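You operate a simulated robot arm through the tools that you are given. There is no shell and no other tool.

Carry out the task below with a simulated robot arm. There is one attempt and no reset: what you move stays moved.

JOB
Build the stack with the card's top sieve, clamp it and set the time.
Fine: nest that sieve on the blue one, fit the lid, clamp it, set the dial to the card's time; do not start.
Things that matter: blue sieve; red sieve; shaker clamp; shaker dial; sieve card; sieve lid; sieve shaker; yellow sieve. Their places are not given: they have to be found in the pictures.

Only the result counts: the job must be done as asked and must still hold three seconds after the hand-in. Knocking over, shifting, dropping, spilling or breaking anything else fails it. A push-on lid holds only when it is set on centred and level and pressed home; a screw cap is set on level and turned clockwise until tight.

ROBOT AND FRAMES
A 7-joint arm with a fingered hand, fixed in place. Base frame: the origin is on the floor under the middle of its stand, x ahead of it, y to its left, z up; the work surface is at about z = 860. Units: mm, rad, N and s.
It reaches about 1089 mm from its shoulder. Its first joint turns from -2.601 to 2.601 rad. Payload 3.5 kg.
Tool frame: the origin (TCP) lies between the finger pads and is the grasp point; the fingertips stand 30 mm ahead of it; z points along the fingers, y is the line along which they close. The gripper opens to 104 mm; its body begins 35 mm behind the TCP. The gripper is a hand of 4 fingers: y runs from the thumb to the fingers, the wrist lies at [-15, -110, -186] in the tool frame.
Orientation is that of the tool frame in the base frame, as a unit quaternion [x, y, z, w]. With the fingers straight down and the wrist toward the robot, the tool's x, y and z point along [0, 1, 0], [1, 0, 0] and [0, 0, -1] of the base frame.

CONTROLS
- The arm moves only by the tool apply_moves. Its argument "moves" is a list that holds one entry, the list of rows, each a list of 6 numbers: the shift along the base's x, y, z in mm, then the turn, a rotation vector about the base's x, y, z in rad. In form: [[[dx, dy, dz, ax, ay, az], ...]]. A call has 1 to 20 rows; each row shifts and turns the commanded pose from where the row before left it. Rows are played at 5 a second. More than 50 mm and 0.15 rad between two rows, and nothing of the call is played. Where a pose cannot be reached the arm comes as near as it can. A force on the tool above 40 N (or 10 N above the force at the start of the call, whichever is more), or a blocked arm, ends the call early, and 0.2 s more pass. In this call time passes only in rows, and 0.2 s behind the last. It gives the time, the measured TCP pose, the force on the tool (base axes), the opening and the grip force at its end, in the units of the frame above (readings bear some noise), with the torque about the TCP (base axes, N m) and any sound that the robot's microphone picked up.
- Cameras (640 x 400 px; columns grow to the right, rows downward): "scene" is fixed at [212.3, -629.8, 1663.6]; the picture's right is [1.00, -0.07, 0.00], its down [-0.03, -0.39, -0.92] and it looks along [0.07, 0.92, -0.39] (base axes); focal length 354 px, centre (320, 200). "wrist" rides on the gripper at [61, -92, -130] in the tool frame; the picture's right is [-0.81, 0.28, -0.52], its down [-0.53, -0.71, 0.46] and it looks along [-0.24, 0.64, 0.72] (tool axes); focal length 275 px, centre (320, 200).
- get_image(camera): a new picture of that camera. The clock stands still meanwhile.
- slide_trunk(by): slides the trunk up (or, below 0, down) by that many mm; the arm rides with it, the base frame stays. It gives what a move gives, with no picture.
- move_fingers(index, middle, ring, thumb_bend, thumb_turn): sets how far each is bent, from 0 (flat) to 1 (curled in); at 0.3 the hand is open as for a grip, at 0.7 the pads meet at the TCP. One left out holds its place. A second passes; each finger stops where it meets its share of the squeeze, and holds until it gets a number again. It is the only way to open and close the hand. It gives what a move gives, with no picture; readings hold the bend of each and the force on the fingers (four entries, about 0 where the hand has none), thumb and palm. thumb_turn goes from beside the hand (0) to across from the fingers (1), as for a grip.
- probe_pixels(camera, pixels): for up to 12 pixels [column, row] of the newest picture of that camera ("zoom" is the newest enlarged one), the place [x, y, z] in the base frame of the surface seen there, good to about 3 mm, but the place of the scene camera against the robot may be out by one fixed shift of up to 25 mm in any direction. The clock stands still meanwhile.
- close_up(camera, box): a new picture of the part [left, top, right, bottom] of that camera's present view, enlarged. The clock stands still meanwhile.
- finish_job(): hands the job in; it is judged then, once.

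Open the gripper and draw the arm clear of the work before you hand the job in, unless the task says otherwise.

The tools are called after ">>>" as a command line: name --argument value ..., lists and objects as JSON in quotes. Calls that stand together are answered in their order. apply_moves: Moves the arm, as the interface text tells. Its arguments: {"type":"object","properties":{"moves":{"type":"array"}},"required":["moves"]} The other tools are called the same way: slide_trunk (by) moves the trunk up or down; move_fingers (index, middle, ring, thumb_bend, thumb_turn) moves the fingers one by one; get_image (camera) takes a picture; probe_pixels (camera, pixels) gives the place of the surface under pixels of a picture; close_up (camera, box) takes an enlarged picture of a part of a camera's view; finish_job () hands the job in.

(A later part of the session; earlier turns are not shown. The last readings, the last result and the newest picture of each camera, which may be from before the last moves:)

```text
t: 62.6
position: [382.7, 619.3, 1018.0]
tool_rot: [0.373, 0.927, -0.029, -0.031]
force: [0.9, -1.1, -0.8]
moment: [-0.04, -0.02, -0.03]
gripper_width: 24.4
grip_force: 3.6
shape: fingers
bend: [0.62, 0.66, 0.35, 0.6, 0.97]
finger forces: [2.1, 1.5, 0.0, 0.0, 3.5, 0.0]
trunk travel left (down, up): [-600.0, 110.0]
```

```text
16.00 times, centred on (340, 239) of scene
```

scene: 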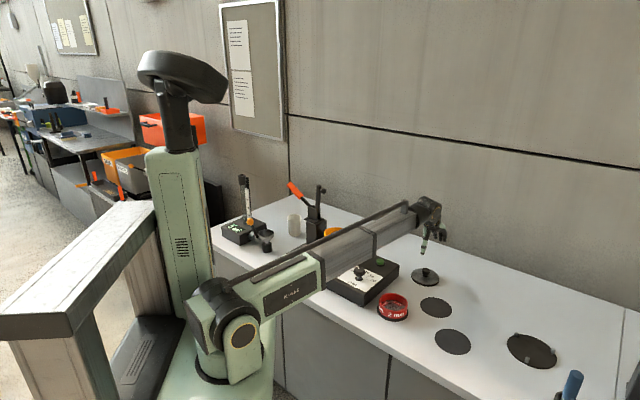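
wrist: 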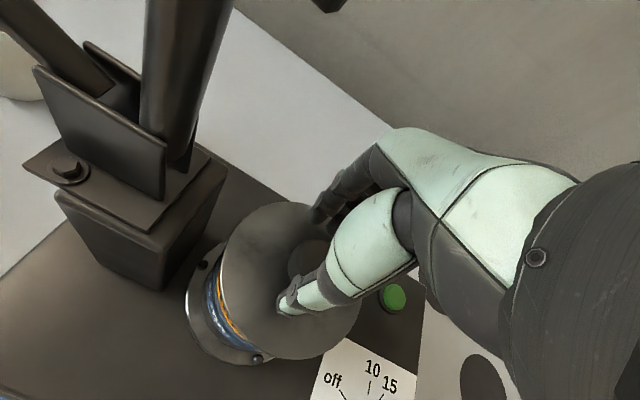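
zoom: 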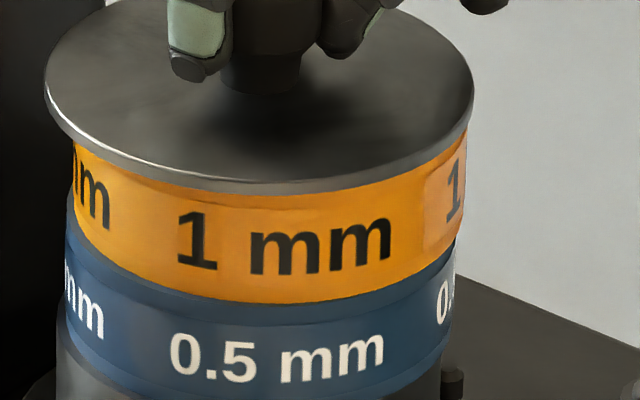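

The lid slid 5 mm while the yellow stayed (lid 45–474, yellow 73–467). I continue in −x so that the plug begins to take the yellow sieve along.

>>> apply_moves --moves '[[[-1, 0, 0, 0, 0, 0], [-1, 0, 0, 0, 0, 0], [-1, 0, 0, 0, 0, 0], [-1, 0, 0, 0, 0, 0], [0, 0, 0, 0, 0, 0]]]'

>>> close_up --camera "scene" --box '[324, 228, 356, 250]'

```text
t: 63.8
position: [378.2, 621.2, 1019.1]
tool_rot: [0.373, 0.927, -0.03, -0.031]
force: [0.5, 0.3, -0.8]
moment: [-0.02, -0.02, 0.0]
gripper_width: 24.5
grip_force: 3.4
shape: fingers
bend: [0.62, 0.66, 0.35, 0.6, 0.97]
finger forces: [2.1, 1.7, 0.0, 0.0, 3.3, 0.0]
trunk travel left (down, up): [-600.0, 110.0]
```

```text
16.00 times, centred on (340, 239) of scene
```

zoom: 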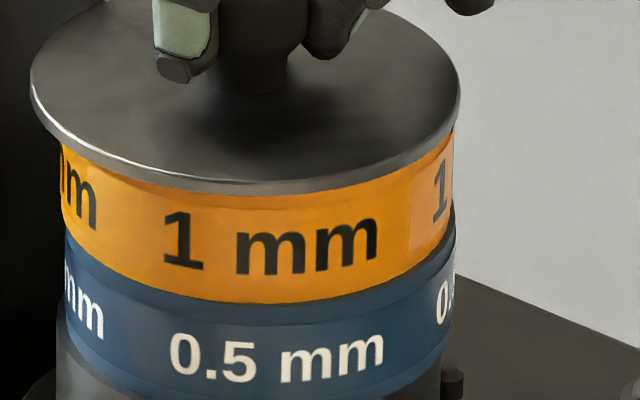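

Now the yellow follows (60–453) and the blue has not moved yet (65–456, pan 57–442). I continue another 4 mm to bring the blue sieve back over the pan.

>>> apply_moves --moves '[[[-1, 0, 0, 0, 0, 0], [-1, 0, 0, 0, 0, 0], [-1, 0, 0, 0, 0, 0], [-1, 0, 0, 0, 0, 0], [0, 0, 0, 0, 0, 0]]]'

>>> close_up --camera "scene" --box '[324, 228, 356, 250]'

```text
t: 65.0
position: [373.7, 620.5, 1018.8]
tool_rot: [0.373, 0.927, -0.03, -0.031]
force: [1.5, -0.4, -0.2]
moment: [-0.04, -0.04, -0.01]
gripper_width: 24.2
grip_force: 4.2
shape: fingers
bend: [0.62, 0.66, 0.35, 0.6, 0.97]
finger forces: [2.3, 2.1, 0.1, 0.0, 3.0, 0.1]
trunk travel left (down, up): [-600.0, 110.0]
```

```text
16.00 times, centred on (340, 239) of scene
```

zoom: 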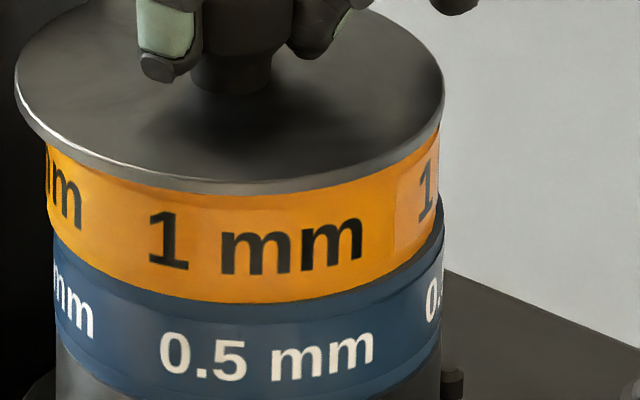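

Blue is now centred over the pan (54–444 vs 57–442); yellow is 1.6 mm to −x, lid 3.5 mm. I go back in +x to bring the yellow to the middle.

>>> apply_moves --moves '[[[1.2, 0, 0, 0, 0, 0], [1.2, 0, 0, 0, 0, 0], [1.2, 0, 0, 0, 0, 0], [1.2, 0, 0, 0, 0, 0], [1.2, 0, 0, 0, 0, 0], [1.2, 0, 0, 0, 0, 0], [0, 0, 0, 0, 0, 0]]]'

>>> close_up --camera "scene" --box '[324, 228, 356, 250]'

```text
t: 66.6
position: [380.3, 620.0, 1019.2]
tool_rot: [0.373, 0.927, -0.029, -0.031]
force: [-0.5, -0.3, -0.1]
moment: [0.03, -0.03, -0.02]
gripper_width: 24.2
grip_force: 3.8
shape: fingers
bend: [0.62, 0.66, 0.35, 0.6, 0.97]
finger forces: [2.2, 1.3, 0.1, 0.0, 3.7, 0.0]
trunk travel left (down, up): [-600.0, 110.0]
```

```text
16.00 times, centred on (340, 239) of scene
```

zoom: 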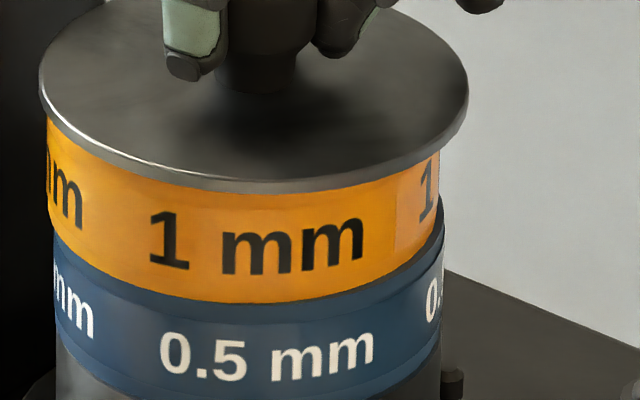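

The lid has moved back to +11 px relative to the yellow without moving it yet. I go about 2.2 mm further to push the yellow to the middle.

>>> apply_moves --moves '[[[1.1, 0, 0, 0, 0, 0], [1.1, 0, 0, 0, 0, 0], [0, 0, 0, 0, 0, 0]]]'

>>> close_up --camera "scene" --box '[324, 228, 356, 250]'

```text
t: 67.4
position: [383.3, 620.1, 1019.4]
tool_rot: [0.373, 0.927, -0.029, -0.032]
force: [-0.9, 0.4, 0.0]
moment: [0.01, 0.03, 0.01]
gripper_width: 24.1
grip_force: 4.0
shape: fingers
bend: [0.62, 0.66, 0.35, 0.6, 0.97]
finger forces: [2.2, 1.3, 0.0, 0.0, 3.9, 0.0]
trunk travel left (down, up): [-600.0, 110.0]
```

```text
16.00 times, centred on (340, 239) of scene
```

zoom: 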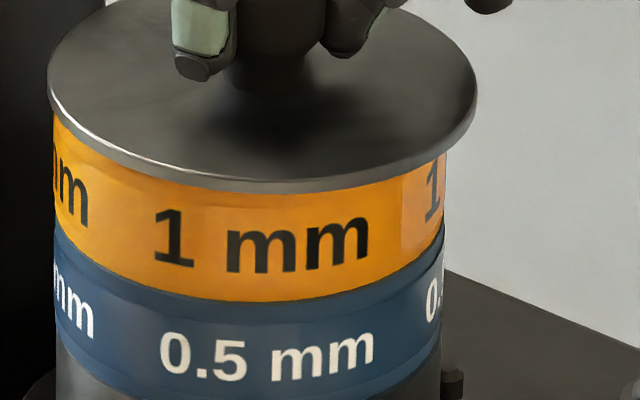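

Yellow is now centred on blue (53–446 vs 54–444). I bring the lid back 3.4 mm to the middle and check the y centring with the wrist camera.

>>> apply_moves --moves '[[[-1.2, 0, 0, 0, 0, 0], [-1.2, 0, 0, 0, 0, 0], [-1.0, 0, 0, 0, 0, 0], [0, 0, 0, 0, 0, 0]]]'

>>> close_up --camera "scene" --box '[324, 228, 356, 250]'

>>> close_up --camera "wrist" --box '[190, 180, 360, 380]'

```text
t: 68.4
position: [380.2, 620.3, 1019.2]
tool_rot: [0.373, 0.927, -0.03, -0.032]
force: [0.5, 0.0, 0.3]
moment: [0.02, -0.02, -0.01]
gripper_width: 24.4
grip_force: 4.1
shape: fingers
bend: [0.62, 0.66, 0.35, 0.6, 0.97]
finger forces: [2.2, 1.5, 0.1, 0.0, 3.5, 0.1]
trunk travel left (down, up): [-600.0, 110.0]
```

```text
16.00 times, centred on (340, 239) of scene
```

zoom: 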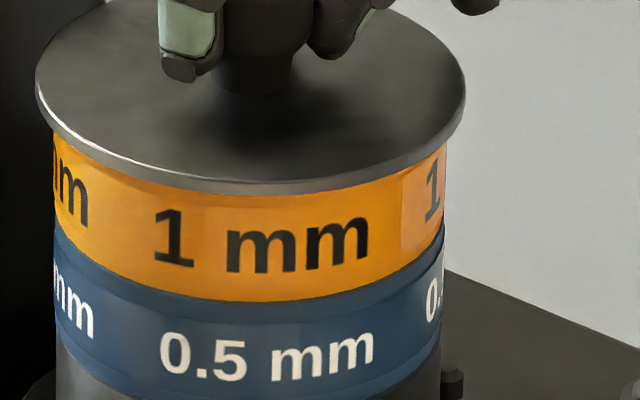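

```text
2.00 times, centred on (275, 280) of wrist
```

zoom: 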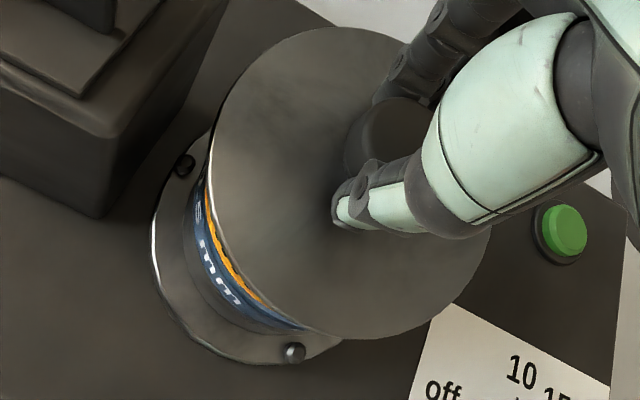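

All four layers are now centred in x (lid 250.5, yellow 249.5, blue 249, pan 249.5). I probe lid and flange in the wrist zoom to check y.

>>> probe_pixels --camera "zoom" --pixels '[[340, 31], [290, 45], [247, 85], [222, 140], [214, 190], [224, 240], [252, 290], [292, 320], [345, 334], [400, 325], [450, 292], [484, 240]]'

>>> probe_pixels --camera "zoom" --pixels '[[205, 135], [165, 200], [157, 240], [165, 285], [190, 325], [230, 350], [280, 358], [330, 345], [180, 160], [175, 305], [210, 340], [255, 357]]'

>>> probe_pixels --camera "zoom" --pixels '[[203, 205], [208, 225], [218, 250], [230, 272], [245, 290], [197, 225], [205, 250], [215, 275], [235, 298], [260, 312], [280, 322], [295, 328]]'

```text
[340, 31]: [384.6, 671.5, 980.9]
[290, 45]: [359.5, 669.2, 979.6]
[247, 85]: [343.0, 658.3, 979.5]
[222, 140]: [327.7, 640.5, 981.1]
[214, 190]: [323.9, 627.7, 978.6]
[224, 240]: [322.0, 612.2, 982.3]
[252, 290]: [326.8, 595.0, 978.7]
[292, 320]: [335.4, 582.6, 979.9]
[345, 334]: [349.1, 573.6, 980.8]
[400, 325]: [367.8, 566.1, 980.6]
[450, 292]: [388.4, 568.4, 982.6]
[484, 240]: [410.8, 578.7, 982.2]
```

```text
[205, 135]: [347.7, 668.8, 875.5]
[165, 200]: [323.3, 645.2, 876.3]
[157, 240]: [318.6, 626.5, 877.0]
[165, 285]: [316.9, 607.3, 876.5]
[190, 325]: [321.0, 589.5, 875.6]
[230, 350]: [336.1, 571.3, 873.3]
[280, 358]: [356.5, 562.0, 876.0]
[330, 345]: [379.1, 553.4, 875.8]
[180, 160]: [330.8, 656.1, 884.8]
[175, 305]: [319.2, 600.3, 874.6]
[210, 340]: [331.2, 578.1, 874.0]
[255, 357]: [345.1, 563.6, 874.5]
```

```text
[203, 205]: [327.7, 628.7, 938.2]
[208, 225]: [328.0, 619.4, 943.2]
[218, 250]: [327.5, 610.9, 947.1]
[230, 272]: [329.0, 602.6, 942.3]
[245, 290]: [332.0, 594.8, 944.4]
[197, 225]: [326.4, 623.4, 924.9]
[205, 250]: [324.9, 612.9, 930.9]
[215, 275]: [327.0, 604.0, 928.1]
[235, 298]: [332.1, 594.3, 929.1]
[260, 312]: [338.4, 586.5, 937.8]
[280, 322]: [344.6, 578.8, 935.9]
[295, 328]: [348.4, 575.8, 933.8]
```

The lid is about 3 mm to +y of the pan centre by these probes. I take the same scene enlargement as earlier to compare the rows of the blue and yellow labels with their original places.

>>> close_up --camera "scene" --box '[324, 236, 352, 254]'

>>> close_up --camera "scene" --box '[322, 222, 352, 257]'

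```text
16.00 times, centred on (338, 245) of scene
```

zoom: 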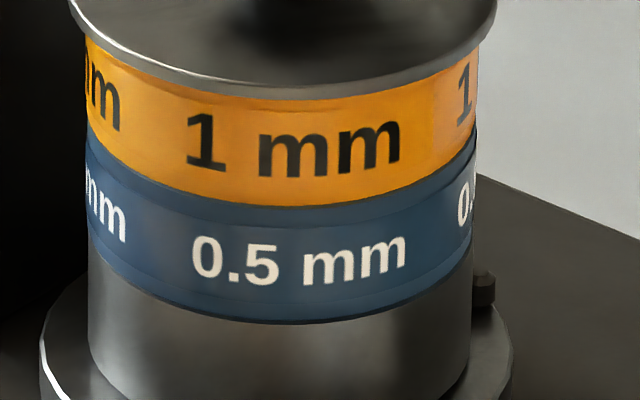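

```text
11.43 times, centred on (337, 240) of scene
```

zoom: 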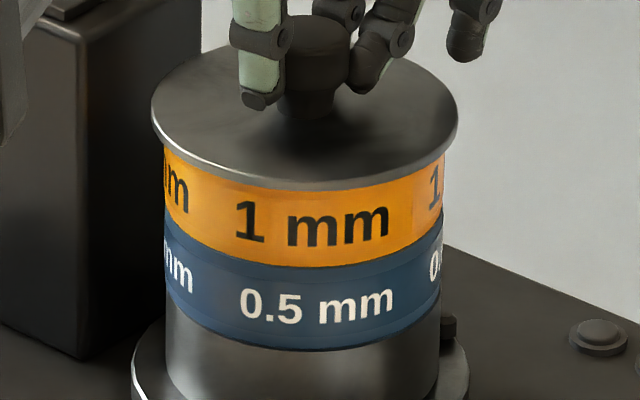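

Remaining offsets in y are only about 1–3 mm and every layer is seated, so I stop adjusting. With vertical force near zero I open the fingers to release the knob.

>>> move_fingers --index 0.5 --middle 0.5 --ring 0.35 --thumb_bend 0.5

>>> close_up --camera "scene" --box '[324, 228, 356, 250]'

```text
t: 69.4
position: [379.2, 620.5, 1019.0]
tool_rot: [0.373, 0.927, -0.03, -0.031]
force: [-0.1, -0.1, -0.8]
moment: [-0.02, 0.01, -0.01]
gripper_width: 51.8
grip_force: 0.0
shape: fingers
bend: [0.5, 0.5, 0.35, 0.5, 0.97]
finger forces: [0.0, 0.1, 0.0, 0.0, 0.0, 0.0]
trunk travel left (down, up): [-600.0, 110.0]
```

```text
16.00 times, centred on (340, 239) of scene
```

zoom: 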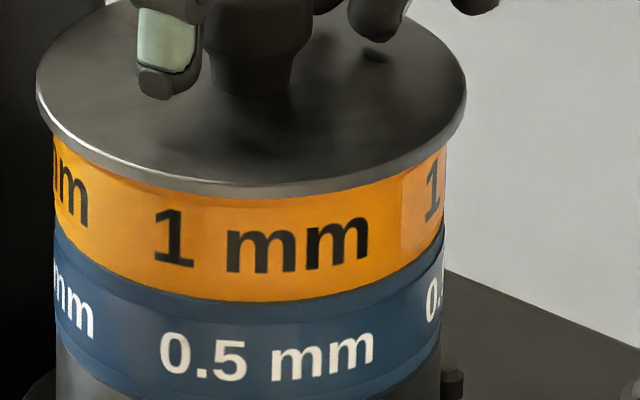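

Clean release: the stack stayed in place (lid 36–467). I raise the hand, back it away toward the robot and undo the tilt, to a viewpoint for studying the clamp handle.

>>> apply_moves --moves '[[[0, 0, 10, 0, 0, 0], [0, 0, 20, 0, 0, 0], [0, 0, 25, 0, 0, 0], [-14, -15, 25, 0.007, -0.0165, 0], [-28, -29, 20, 0.007, -0.0165, 0], [-28, -29, 20, 0.007, -0.0165, 0], [-28, -29, 20, 0.007, -0.0165, 0], [-28, -29, 20, 0.0072, -0.0165, 0], [-20, -20, 20, 0, 0, 0], [0, 0, 0, 0, 0, 0]]]'

>>> get_image --camera "wrist"

>>> get_image --camera "scene"

```text
t: 71.6
position: [232.8, 469.2, 1199.2]
tool_rot: [0.374, 0.927, 0.003, 0.001]
force: [0.1, 0.3, -0.6]
moment: [-0.03, 0.03, -0.01]
gripper_width: 51.6
grip_force: 0.1
shape: fingers
bend: [0.5, 0.5, 0.35, 0.5, 0.97]
finger forces: [0.0, 0.1, 0.0, 0.1, 0.1, 0.0]
trunk travel left (down, up): [-600.0, 110.0]
```

```text
taken
```

wrist: 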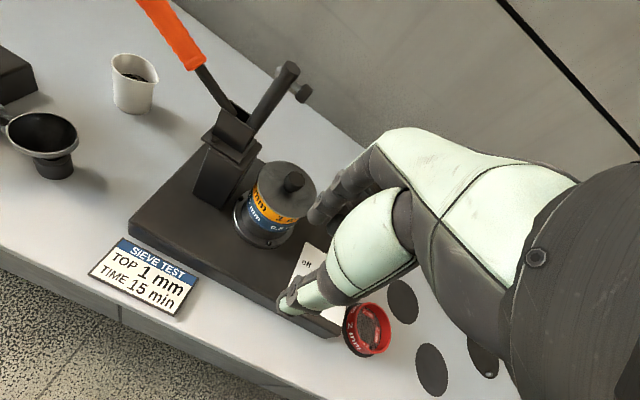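

```text
taken
```

scene: 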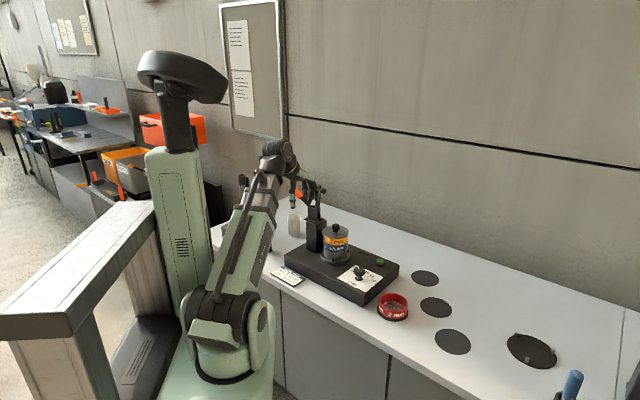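

The handle is at (140–235, 0–110) in the wrist view and the stack stands in order. I probe along the handle, rod, pad and bracket.

>>> probe_pixels --camera "wrist" --pixels '[[150, 3], [160, 12], [172, 30], [183, 48], [193, 62], [205, 78], [215, 92], [225, 103], [235, 115], [290, 66], [272, 92], [255, 120]]'

>>> probe_pixels --camera "wrist" --pixels '[[303, 92], [298, 85], [308, 95], [222, 125], [240, 150], [215, 140], [250, 150], [205, 170], [235, 175], [270, 185], [292, 180], [135, 60]]'

>>> close_up --camera "wrist" --box '[140, 0, 330, 200]'

```text
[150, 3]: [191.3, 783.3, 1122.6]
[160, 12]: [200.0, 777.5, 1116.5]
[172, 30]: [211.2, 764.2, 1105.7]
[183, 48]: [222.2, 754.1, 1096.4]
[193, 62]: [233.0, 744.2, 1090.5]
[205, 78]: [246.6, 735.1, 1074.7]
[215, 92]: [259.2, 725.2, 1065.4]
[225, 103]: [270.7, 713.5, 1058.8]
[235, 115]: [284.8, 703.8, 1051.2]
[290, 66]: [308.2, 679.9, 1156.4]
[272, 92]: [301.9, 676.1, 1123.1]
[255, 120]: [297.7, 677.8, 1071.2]
```

```text
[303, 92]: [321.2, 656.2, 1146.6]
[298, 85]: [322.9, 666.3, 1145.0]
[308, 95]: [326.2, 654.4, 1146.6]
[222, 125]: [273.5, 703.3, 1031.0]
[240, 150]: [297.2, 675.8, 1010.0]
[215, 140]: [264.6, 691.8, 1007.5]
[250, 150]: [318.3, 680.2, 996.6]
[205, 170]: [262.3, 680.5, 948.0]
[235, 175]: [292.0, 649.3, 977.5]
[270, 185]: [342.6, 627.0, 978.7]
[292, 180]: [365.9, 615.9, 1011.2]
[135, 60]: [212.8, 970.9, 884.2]
```

```text
2.00 times, centred on (235, 100) of wrist
```

zoom: 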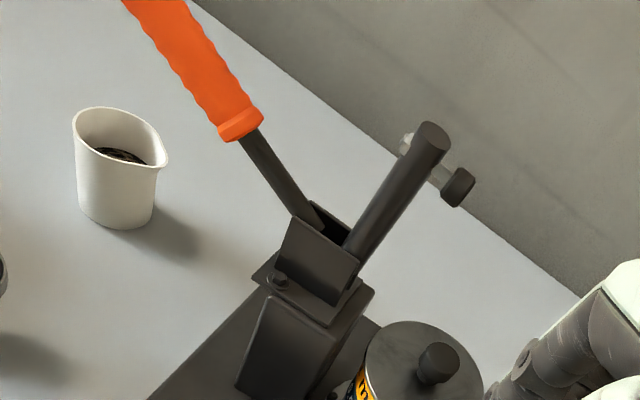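

The handle axis runs from the pivot near (303,691,1035) back and up at 28° to an end near (190,797,1118), so handle and rod form one lever. I move the open hand above the handle's outer part at about (206,781).

>>> apply_moves --moves '[[[-3.4, 39, 3, 0, 0, 0.003], [-3.4, 39, 3, 0, 0, 0.003], [-3.4, 39, 3, 0, 0, 0.003], [-3.4, 39, 3, 0, 0, 0.003], [-3.4, 39, 2, 0, 0, 0.003], [-3.4, 39, 1, 0, 0, 0.003], [-3.4, 39, 0, 0, 0, 0.003], [-3.2, 39.3, 0, 0, 0, 0.002], [0, 0, 0, 0, 0, 0]]]'

>>> get_image --camera "wrist"

>>> get_image --camera "scene"

```text
t: 73.6
position: [206.0, 780.9, 1213.4]
tool_rot: [0.363, 0.932, 0.003, 0.0]
force: [-0.3, -0.5, 0.2]
moment: [0.0, -0.02, -0.01]
gripper_width: 51.9
grip_force: 0.2
shape: fingers
bend: [0.5, 0.5, 0.35, 0.5, 0.97]
finger forces: [0.0, 0.0, 0.0, 0.0, 0.1, 0.0]
trunk travel left (down, up): [-600.0, 110.0]
```

```text
taken
```

wrist: 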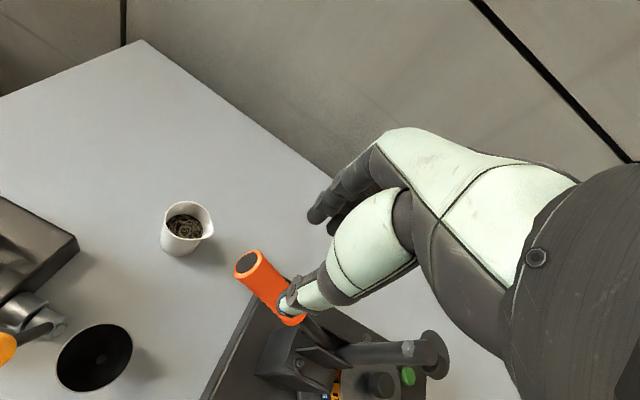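

```text
taken
```

scene: 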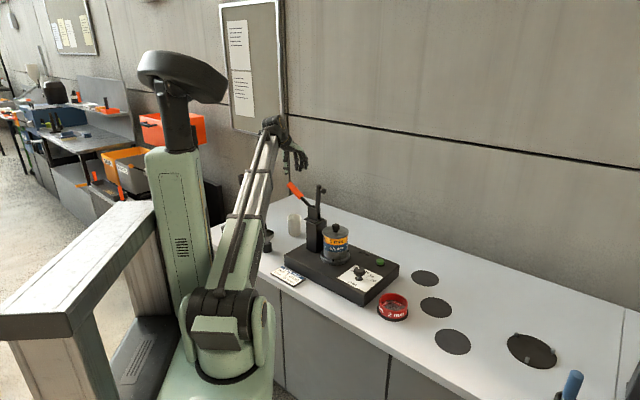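

The handle's end face is visible at (247,263). I probe its end face and sides for the accurate grip location.

>>> probe_pixels --camera "wrist" --pixels '[[247, 263], [240, 258], [254, 268], [262, 255], [250, 280], [265, 275], [275, 285], [262, 290], [280, 305], [270, 265], [295, 318], [285, 275]]'

>>> close_up --camera "wrist" --box '[200, 220, 460, 400]'

```text
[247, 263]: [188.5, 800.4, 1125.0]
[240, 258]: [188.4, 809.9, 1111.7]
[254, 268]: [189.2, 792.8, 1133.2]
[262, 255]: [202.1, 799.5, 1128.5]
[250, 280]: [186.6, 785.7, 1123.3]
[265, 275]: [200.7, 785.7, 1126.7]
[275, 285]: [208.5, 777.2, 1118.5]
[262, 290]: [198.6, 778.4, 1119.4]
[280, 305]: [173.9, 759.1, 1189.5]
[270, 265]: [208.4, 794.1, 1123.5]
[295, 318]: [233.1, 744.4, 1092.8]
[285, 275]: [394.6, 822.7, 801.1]
```

```text
2.22 times, centred on (330, 310) of wrist
```

zoom: 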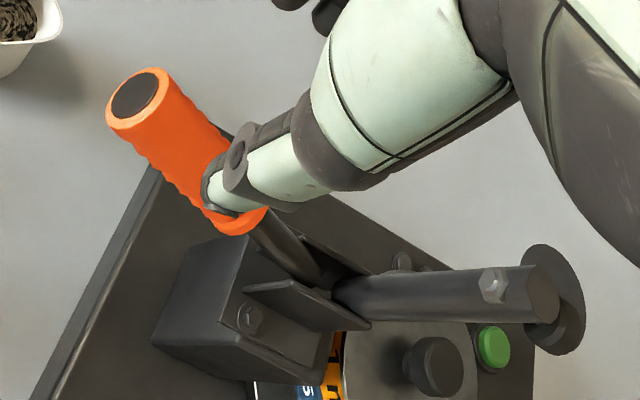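

The end face centre is at (188.5, 800.4, 1125), so the grip point 25 mm from the end is about (204, 785, 1112). I lower the hand so thumb and fingers straddle the handle there.

>>> apply_moves --moves '[[[-1.8, 4.5, -25, 0, 0, 0], [0, 0, -25, 0, 0, 0], [0, 0, -20, 0, 0, 0], [0, 0, -16, 0, 0, 0], [0, 0, -15, 0, 0, 0], [0, 0, 0, 0, 0, 0]]]'

>>> get_image --camera "wrist"

>>> close_up --camera "scene" --box '[260, 130, 360, 230]'

```text
t: 75.0
position: [205.5, 785.9, 1111.5]
tool_rot: [0.363, 0.932, 0.003, 0.0]
force: [-0.2, 0.0, 0.2]
moment: [-0.01, -0.01, 0.02]
gripper_width: 51.6
grip_force: 0.1
shape: fingers
bend: [0.5, 0.5, 0.35, 0.5, 0.97]
finger forces: [0.0, 0.0, 0.1, 0.0, 0.0, 0.1]
trunk travel left (down, up): [-600.0, 110.0]
```

```text
taken
```

wrist: 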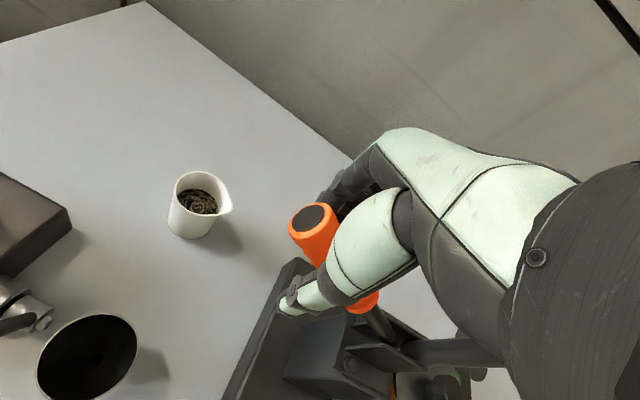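

```text
4.00 times, centred on (310, 180) of scene
```

zoom: 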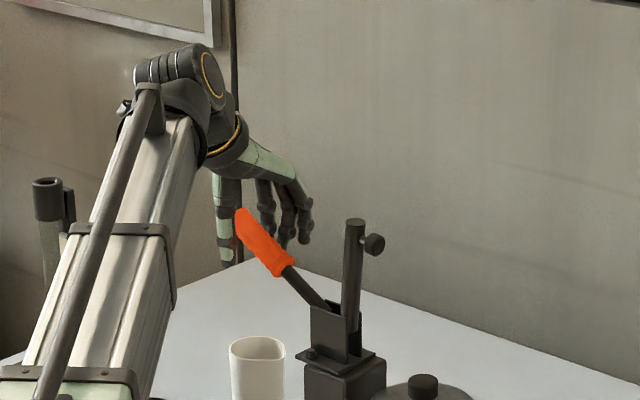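

The handle lies between thumb and fingers with no contact yet. I close index, middle, ring and thumb on it.

>>> move_fingers --index 0.7 --middle 0.7 --ring 0.7 --thumb_bend 0.7

>>> get_image --camera "wrist"

>>> close_up --camera "scene" --box '[260, 130, 360, 230]'

```text
t: 76.0
position: [206.1, 786.4, 1112.1]
tool_rot: [0.364, 0.931, 0.002, 0.001]
force: [1.0, 1.0, -2.6]
moment: [0.11, -0.08, 0.2]
gripper_width: 8.6
grip_force: 7.1
shape: fingers
bend: [0.69, 0.67, 0.64, 0.66, 0.97]
finger forces: [1.1, 2.2, 4.8, 0.1, 6.0, 0.0]
trunk travel left (down, up): [-600.0, 110.0]
```

```text
taken
```

wrist: 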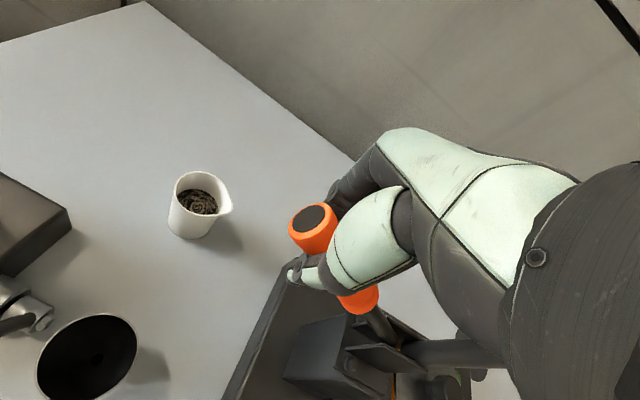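

```text
4.00 times, centred on (310, 180) of scene
```

zoom: 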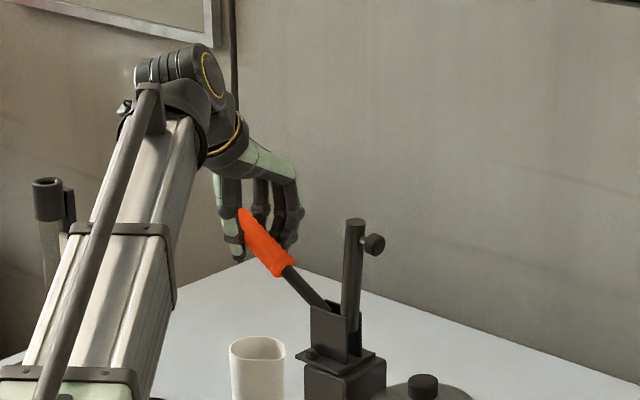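

The grip is on but light (thumb 6 N). I tighten it before moving the lever.

>>> move_fingers --index 0.85 --middle 0.85 --ring 0.8 --thumb_bend 0.85

>>> close_up --camera "wrist" --box '[240, 160, 440, 340]'

>>> close_up --camera "scene" --box '[295, 160, 345, 210]'

```text
t: 77.0
position: [204.7, 786.6, 1111.9]
tool_rot: [0.363, 0.932, 0.002, 0.001]
force: [5.0, -3.4, -7.3]
moment: [0.14, -0.18, 0.48]
gripper_width: 0.1
grip_force: 23.8
shape: fingers
bend: [0.76, 0.67, 0.64, 0.72, 0.97]
finger forces: [9.8, 6.9, 9.4, 0.0, 22.1, 0.0]
trunk travel left (down, up): [-600.0, 110.0]
```

```text
2.22 times, centred on (340, 250) of wrist
```

zoom: 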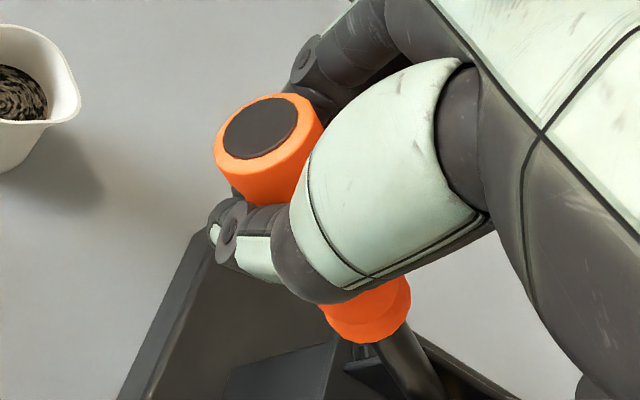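

```text
8.00 times, centred on (320, 185) of scene
```

zoom: 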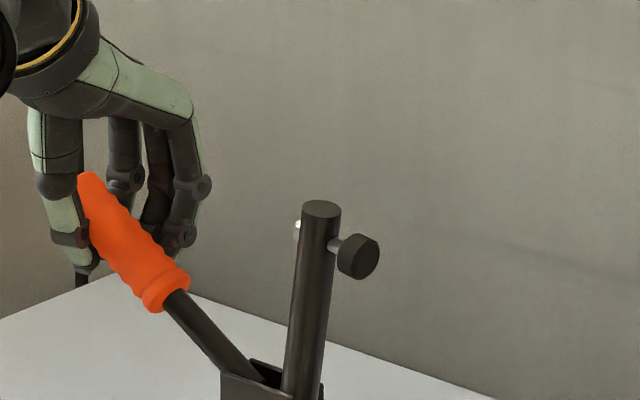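

Grip is about 24 N with the thumb hooked under the handle. I try the first few degrees of the closing arc (up and toward the stack) and watch the forces.

>>> apply_moves --moves '[[[2.5, -2.4, 6.0, 0, 0, 0], [2.7, -2.6, 5.8, 0, 0, 0], [0, 0, 0, 0, 0, 0]]]'

>>> close_up --camera "scene" --box '[295, 160, 345, 210]'

```text
t: 77.8
position: [210.6, 780.8, 1124.7]
tool_rot: [0.363, 0.932, 0.002, 0.0]
force: [3.2, -3.4, -10.6]
moment: [0.29, 0.09, 0.48]
gripper_width: 0.2
grip_force: 18.6
shape: fingers
bend: [0.76, 0.67, 0.64, 0.73, 0.98]
finger forces: [0.4, 8.7, 8.4, 0.0, 19.4, 0.0]
trunk travel left (down, up): [-600.0, 110.0]
```

```text
8.00 times, centred on (320, 185) of scene
```

zoom: 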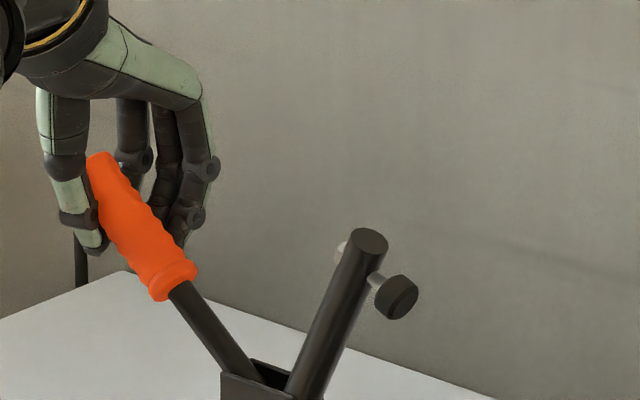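

The lever follows: the handle rises and the rod swings toward the stack, so this is the closing direction. The handle's own hinge is near (289,704,1047); I continue along that arc by about 15°.

>>> apply_moves --moves '[[[2.7, -2.5, 4.9, 0, 0, 0], [2.6, -2.5, 4.7, 0, 0, 0], [2.9, -2.8, 4.4, 0, 0, 0], [2.8, -2.7, 4.3, 0, 0, 0], [3.2, -3.0, 4.0, 0, 0, 0], [3.1, -3.0, 3.9, 0, 0, 0], [0, 0, 0, 0, 0, 0]]]'

>>> close_up --camera "scene" --box '[290, 150, 370, 250]'

>>> get_image --camera "wrist"

```text
t: 79.4
position: [229.2, 765.7, 1150.2]
tool_rot: [0.363, 0.932, 0.001, 0.001]
force: [9.9, 4.3, -6.5]
moment: [0.17, -0.1, 0.23]
gripper_width: 0.0
grip_force: 6.7
shape: fingers
bend: [0.76, 0.71, 0.65, 0.74, 0.97]
finger forces: [0.0, 5.2, 6.2, 0.1, 1.9, 0.0]
trunk travel left (down, up): [-600.0, 110.0]
```

```text
4.00 times, centred on (330, 200) of scene
```

zoom: 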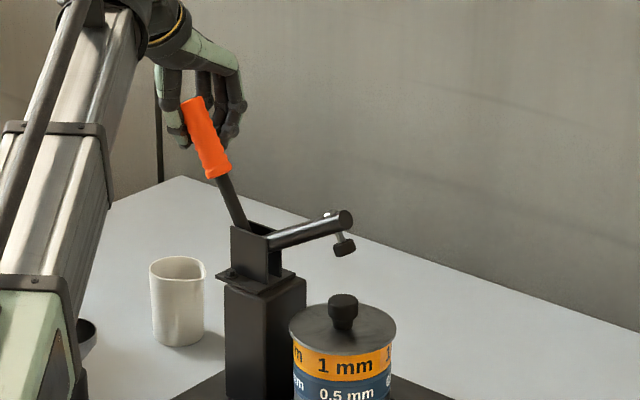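

```text
taken
```

wrist: 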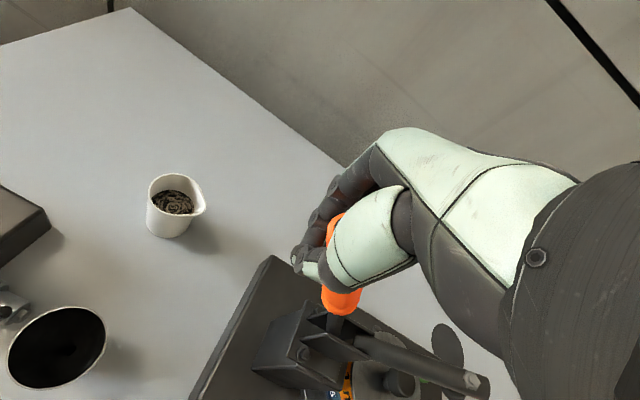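

The rod has swung far over and its pad hangs above the knob; the handle is steep now. I probe the handle, rod and pad to update the geometry, because the grip has shifted.

>>> probe_pixels --camera "wrist" --pixels '[[333, 222], [330, 235], [340, 295], [345, 305], [330, 290], [338, 322], [420, 365], [470, 380], [400, 385], [330, 215], [350, 298], [323, 300]]'

>>> close_up --camera "scene" --box '[310, 160, 350, 210]'

>>> close_up --camera "wrist" --box '[270, 170, 500, 400]'

```text
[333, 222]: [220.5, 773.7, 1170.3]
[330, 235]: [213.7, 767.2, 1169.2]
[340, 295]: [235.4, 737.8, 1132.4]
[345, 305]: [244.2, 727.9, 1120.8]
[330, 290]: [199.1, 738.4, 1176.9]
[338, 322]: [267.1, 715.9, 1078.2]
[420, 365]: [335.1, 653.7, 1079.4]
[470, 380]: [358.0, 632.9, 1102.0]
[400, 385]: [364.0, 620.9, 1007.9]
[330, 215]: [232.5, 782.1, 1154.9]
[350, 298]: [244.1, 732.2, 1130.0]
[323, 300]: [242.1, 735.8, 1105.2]
```

```text
8.00 times, centred on (330, 185) of scene
```

zoom: 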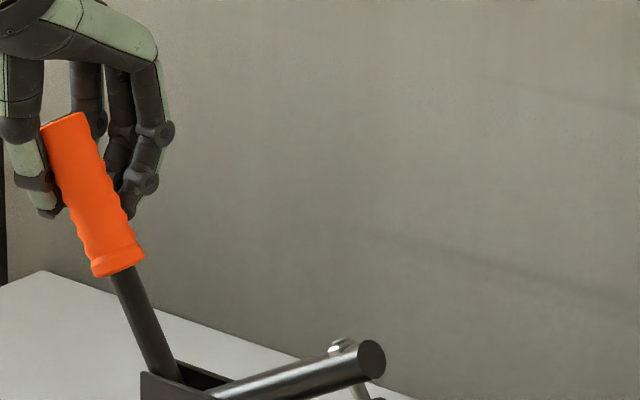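

```text
1.74 times, centred on (385, 285) of wrist
```

zoom: 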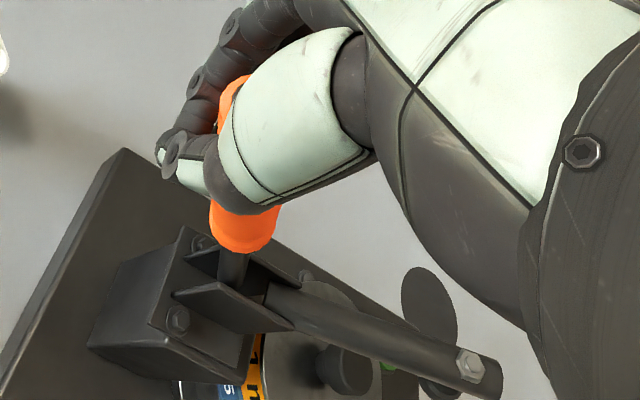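

The handle stands at about 55° and the rod at about 34°; the thumb force has dropped to 2 N. I re-squeeze the grip before continuing.

>>> move_fingers --index 0.9 --middle 0.85 --ring 0.8 --thumb_bend 0.95

>>> close_up --camera "scene" --box '[305, 155, 355, 215]'

>>> close_up --camera "wrist" --box '[270, 170, 420, 320]'

```text
t: 80.4
position: [228.8, 764.6, 1148.9]
tool_rot: [0.364, 0.932, 0.001, 0.001]
force: [9.3, 0.0, -8.6]
moment: [0.37, -0.5, 0.38]
gripper_width: 0.0
grip_force: 13.1
shape: fingers
bend: [0.85, 0.72, 0.65, 0.85, 0.97]
finger forces: [0.0, 6.0, 11.1, 0.1, 9.6, 0.0]
trunk travel left (down, up): [-600.0, 110.0]
```

```text
6.67 times, centred on (330, 185) of scene
```

zoom: 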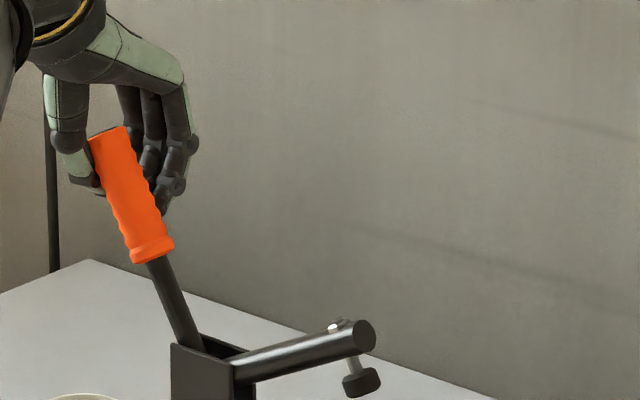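

```text
2.67 times, centred on (345, 245) of wrist
```

zoom: 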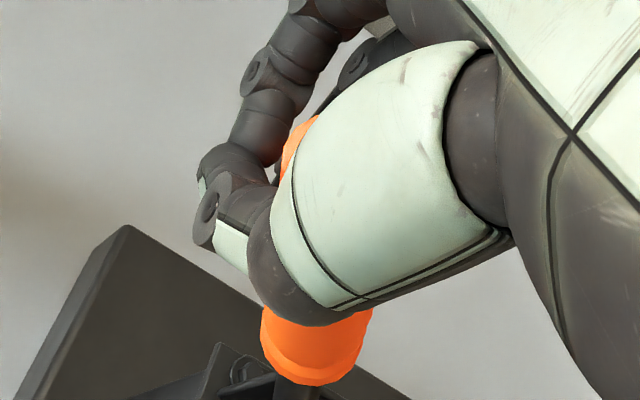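

Thumb and index have curled behind the handle, hooking it from the back, which suits the rest of the pull. I continue along the arc in small steps.

>>> apply_moves --moves '[[[3.3, -3.2, 3.6, 0, 0, 0], [3.4, -3.2, 3.5, 0, 0, 0], [3.6, -3.4, 3.1, 0, 0, 0], [3.6, -3.4, 3.1, 0, 0, 0], [0, 0, 0, 0, 0, 0]]]'

>>> close_up --camera "scene" --box '[300, 155, 370, 250]'

```text
t: 81.6
position: [244.0, 752.0, 1162.8]
tool_rot: [0.363, 0.932, 0.001, 0.0]
force: [10.6, 5.6, -9.6]
moment: [0.29, 0.04, 0.23]
gripper_width: 0.1
grip_force: 5.8
shape: fingers
bend: [0.88, 0.72, 0.66, 0.89, 0.97]
finger forces: [0.0, 5.0, 6.5, 0.1, 0.1, 0.0]
trunk travel left (down, up): [-600.0, 110.0]
```

```text
4.21 times, centred on (335, 202) of scene
```

zoom: 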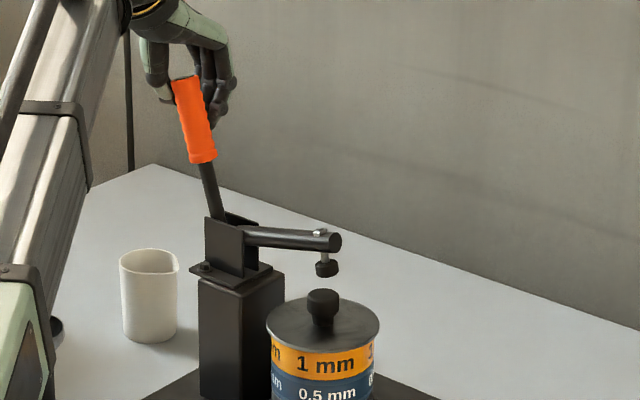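

The rod is almost horizontal and the pad is just above the knob. I continue the pull in small steps.

>>> apply_moves --moves '[[[3.7, -3.6, 2.7, 0, 0, 0], [3.8, -3.6, 2.7, 0, 0, 0], [0, 0, 0, 0, 0, 0]]]'

>>> close_up --camera "scene" --box '[300, 155, 370, 250]'

>>> get_image --camera "wrist"

```text
t: 82.4
position: [249.4, 745.5, 1168.7]
tool_rot: [0.364, 0.932, 0.002, 0.0]
force: [9.9, 6.3, -11.8]
moment: [0.27, -0.01, 0.2]
gripper_width: 0.0
grip_force: 6.4
shape: fingers
bend: [0.88, 0.72, 0.66, 0.89, 0.97]
finger forces: [0.0, 5.1, 6.5, 0.0, 0.0, 0.0]
trunk travel left (down, up): [-600.0, 110.0]
```

```text
4.21 times, centred on (335, 202) of scene
```

zoom: 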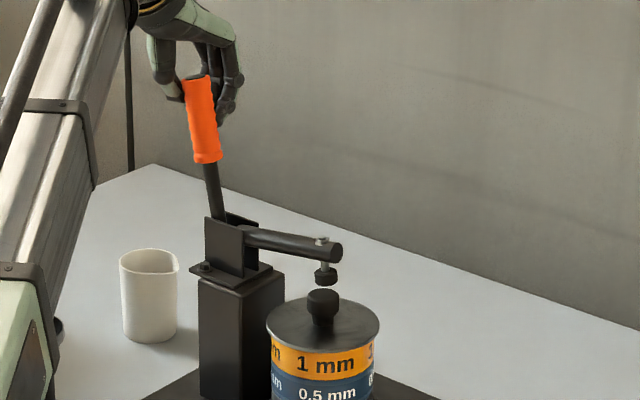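

```text
taken
```

wrist: 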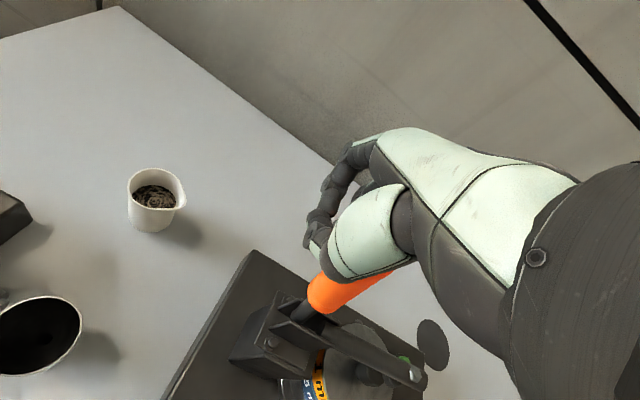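

The pad is about to touch the knob. I continue pulling the handle toward vertical, in small steps.

>>> apply_moves --moves '[[[3.9, -3.7, 2.2, 0, 0, 0], [3.9, -3.8, 2.1, 0, 0, 0], [0, 0, 0, 0, 0, 0]]]'

>>> close_up --camera "scene" --box '[300, 155, 370, 250]'

```text
t: 83.2
position: [257.1, 738.3, 1170.8]
tool_rot: [0.363, 0.932, 0.002, 0.001]
force: [8.2, 6.7, -10.8]
moment: [0.29, 0.05, 0.22]
gripper_width: 0.0
grip_force: 5.7
shape: fingers
bend: [0.88, 0.72, 0.66, 0.89, 0.97]
finger forces: [0.0, 5.1, 6.2, 0.0, 0.0, 0.0]
trunk travel left (down, up): [-600.0, 110.0]
```

```text
4.21 times, centred on (335, 202) of scene
```

zoom: 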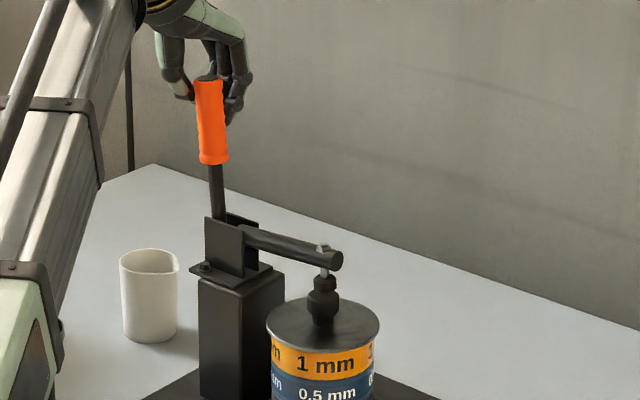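

The pad now meets the knob. I look closer at pad and knob before adding the final clamping travel.

>>> close_up --camera "scene" --box '[315, 200, 360, 250]'

>>> close_up --camera "wrist" --box '[240, 230, 460, 400]'

```text
8.00 times, centred on (338, 225) of scene
```

zoom: 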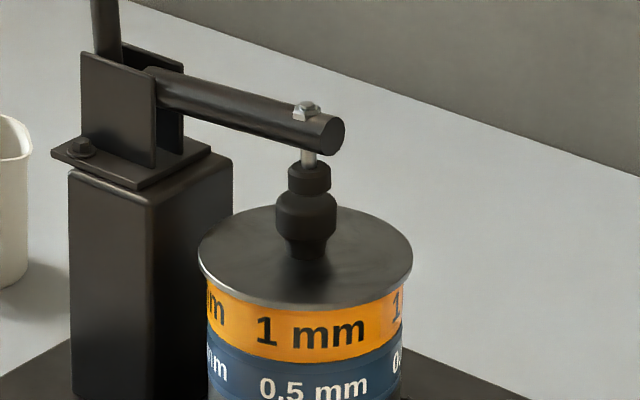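

```text
2.35 times, centred on (350, 315) of wrist
```

zoom: 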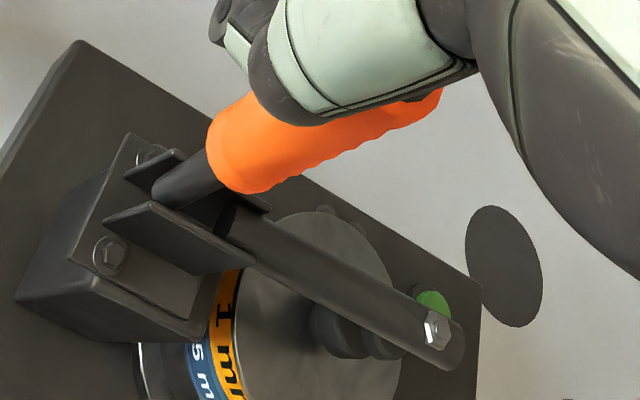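

The pad sits centred on the knob. I keep pulling the handle onward to press and lock the clamp, watching the forces.

>>> apply_moves --moves '[[[4.1, -3.9, 1.6, 0, 0, 0], [4.1, -4.0, 1.0, 0, 0, 0], [0, 0, 0, 0, 0, 0]]]'

>>> close_up --camera "scene" --box '[300, 155, 370, 250]'

```text
t: 84.0
position: [267.5, 730.0, 1174.6]
tool_rot: [0.363, 0.932, 0.002, 0.001]
force: [9.9, 5.4, -8.7]
moment: [0.21, 0.03, 0.18]
gripper_width: 0.0
grip_force: 5.3
shape: fingers
bend: [0.88, 0.72, 0.66, 0.89, 0.97]
finger forces: [0.0, 4.4, 7.0, 0.0, 0.1, 0.1]
trunk travel left (down, up): [-600.0, 110.0]
```

```text
4.21 times, centred on (335, 202) of scene
```

zoom: 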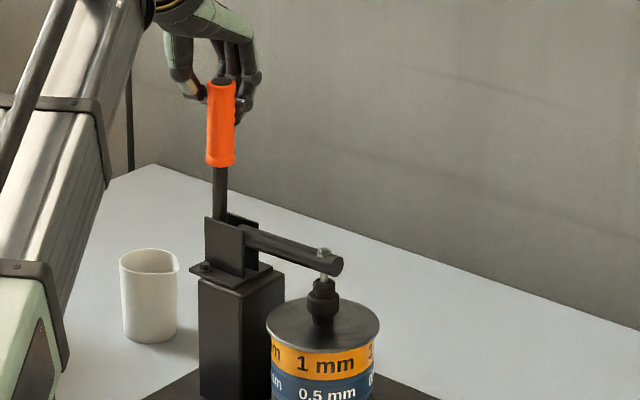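

The handle is nearly vertical and the pad is pressing down. I continue a few degrees more to reach the locked position.

>>> apply_moves --moves '[[[4.2, -4.0, 0.5, 0, 0, 0], [4.2, -4.0, 0.2, 0, 0, 0], [0, 0, 0, 0, 0, 0]]]'

>>> close_up --camera "scene" --box '[300, 155, 370, 250]'

>>> close_up --camera "scene" --box '[315, 200, 360, 250]'

```text
t: 84.8
position: [273.8, 721.2, 1176.3]
tool_rot: [0.363, 0.932, 0.002, 0.0]
force: [5.0, 5.3, -2.3]
moment: [0.15, -0.01, 0.22]
gripper_width: 0.0
grip_force: 3.4
shape: fingers
bend: [0.88, 0.74, 0.66, 0.89, 0.97]
finger forces: [0.0, 0.0, 7.1, 0.0, 0.1, 0.1]
trunk travel left (down, up): [-600.0, 110.0]
```

```text
4.21 times, centred on (335, 202) of scene
```

zoom: 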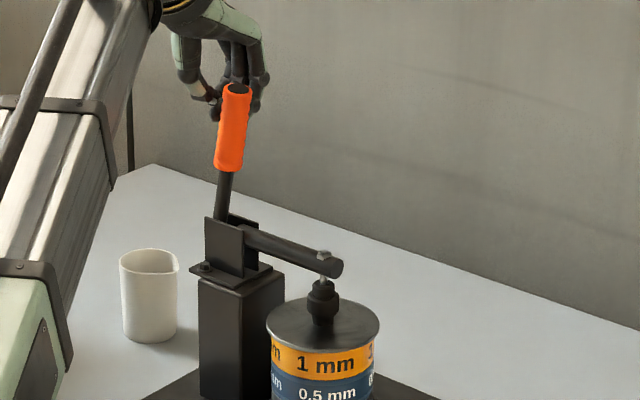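

```text
8.00 times, centred on (338, 225) of scene
```

zoom: 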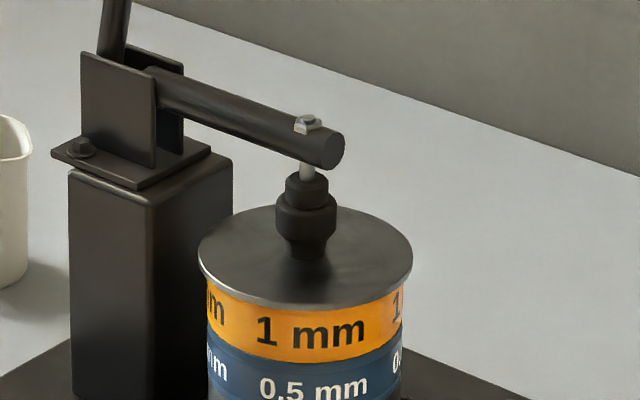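

The handle is past vertical by about 7° and the pad presses the knob. I push slightly further to feel whether the lever has reached its stop.

>>> apply_moves --moves '[[[3, -2.9, -0.2, 0, 0, 0], [3, -2.9, -0.4, 0, 0, 0], [0, 0, 0, 0, 0, 0]]]'

>>> close_up --camera "scene" --box '[300, 155, 370, 250]'

>>> get_image --camera "wrist"

```text
t: 85.6
position: [278.5, 717.7, 1175.4]
tool_rot: [0.362, 0.932, 0.003, 0.0]
force: [-7.3, 22.3, 2.0]
moment: [0.35, 0.08, 0.37]
gripper_width: 0.0
grip_force: 10.9
shape: fingers
bend: [0.88, 0.74, 0.66, 0.89, 0.97]
finger forces: [0.0, 7.4, 13.7, 0.0, 0.1, 0.0]
trunk travel left (down, up): [-600.0, 110.0]
```

```text
4.21 times, centred on (335, 202) of scene
```

zoom: 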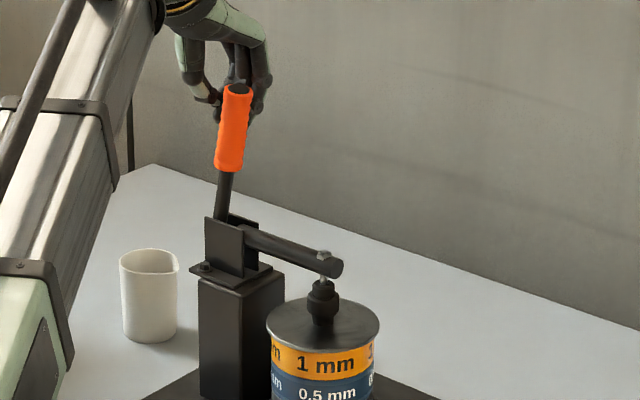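

```text
taken
```

wrist: 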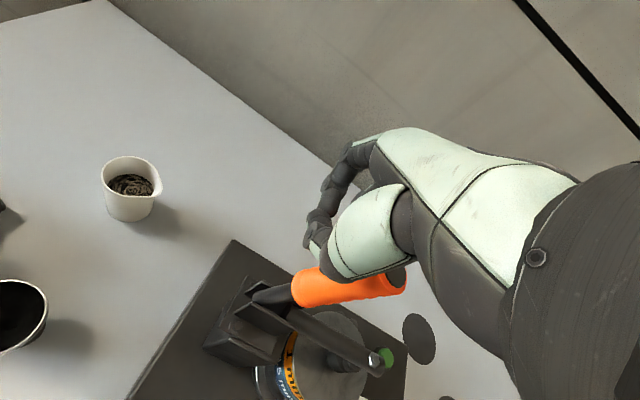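

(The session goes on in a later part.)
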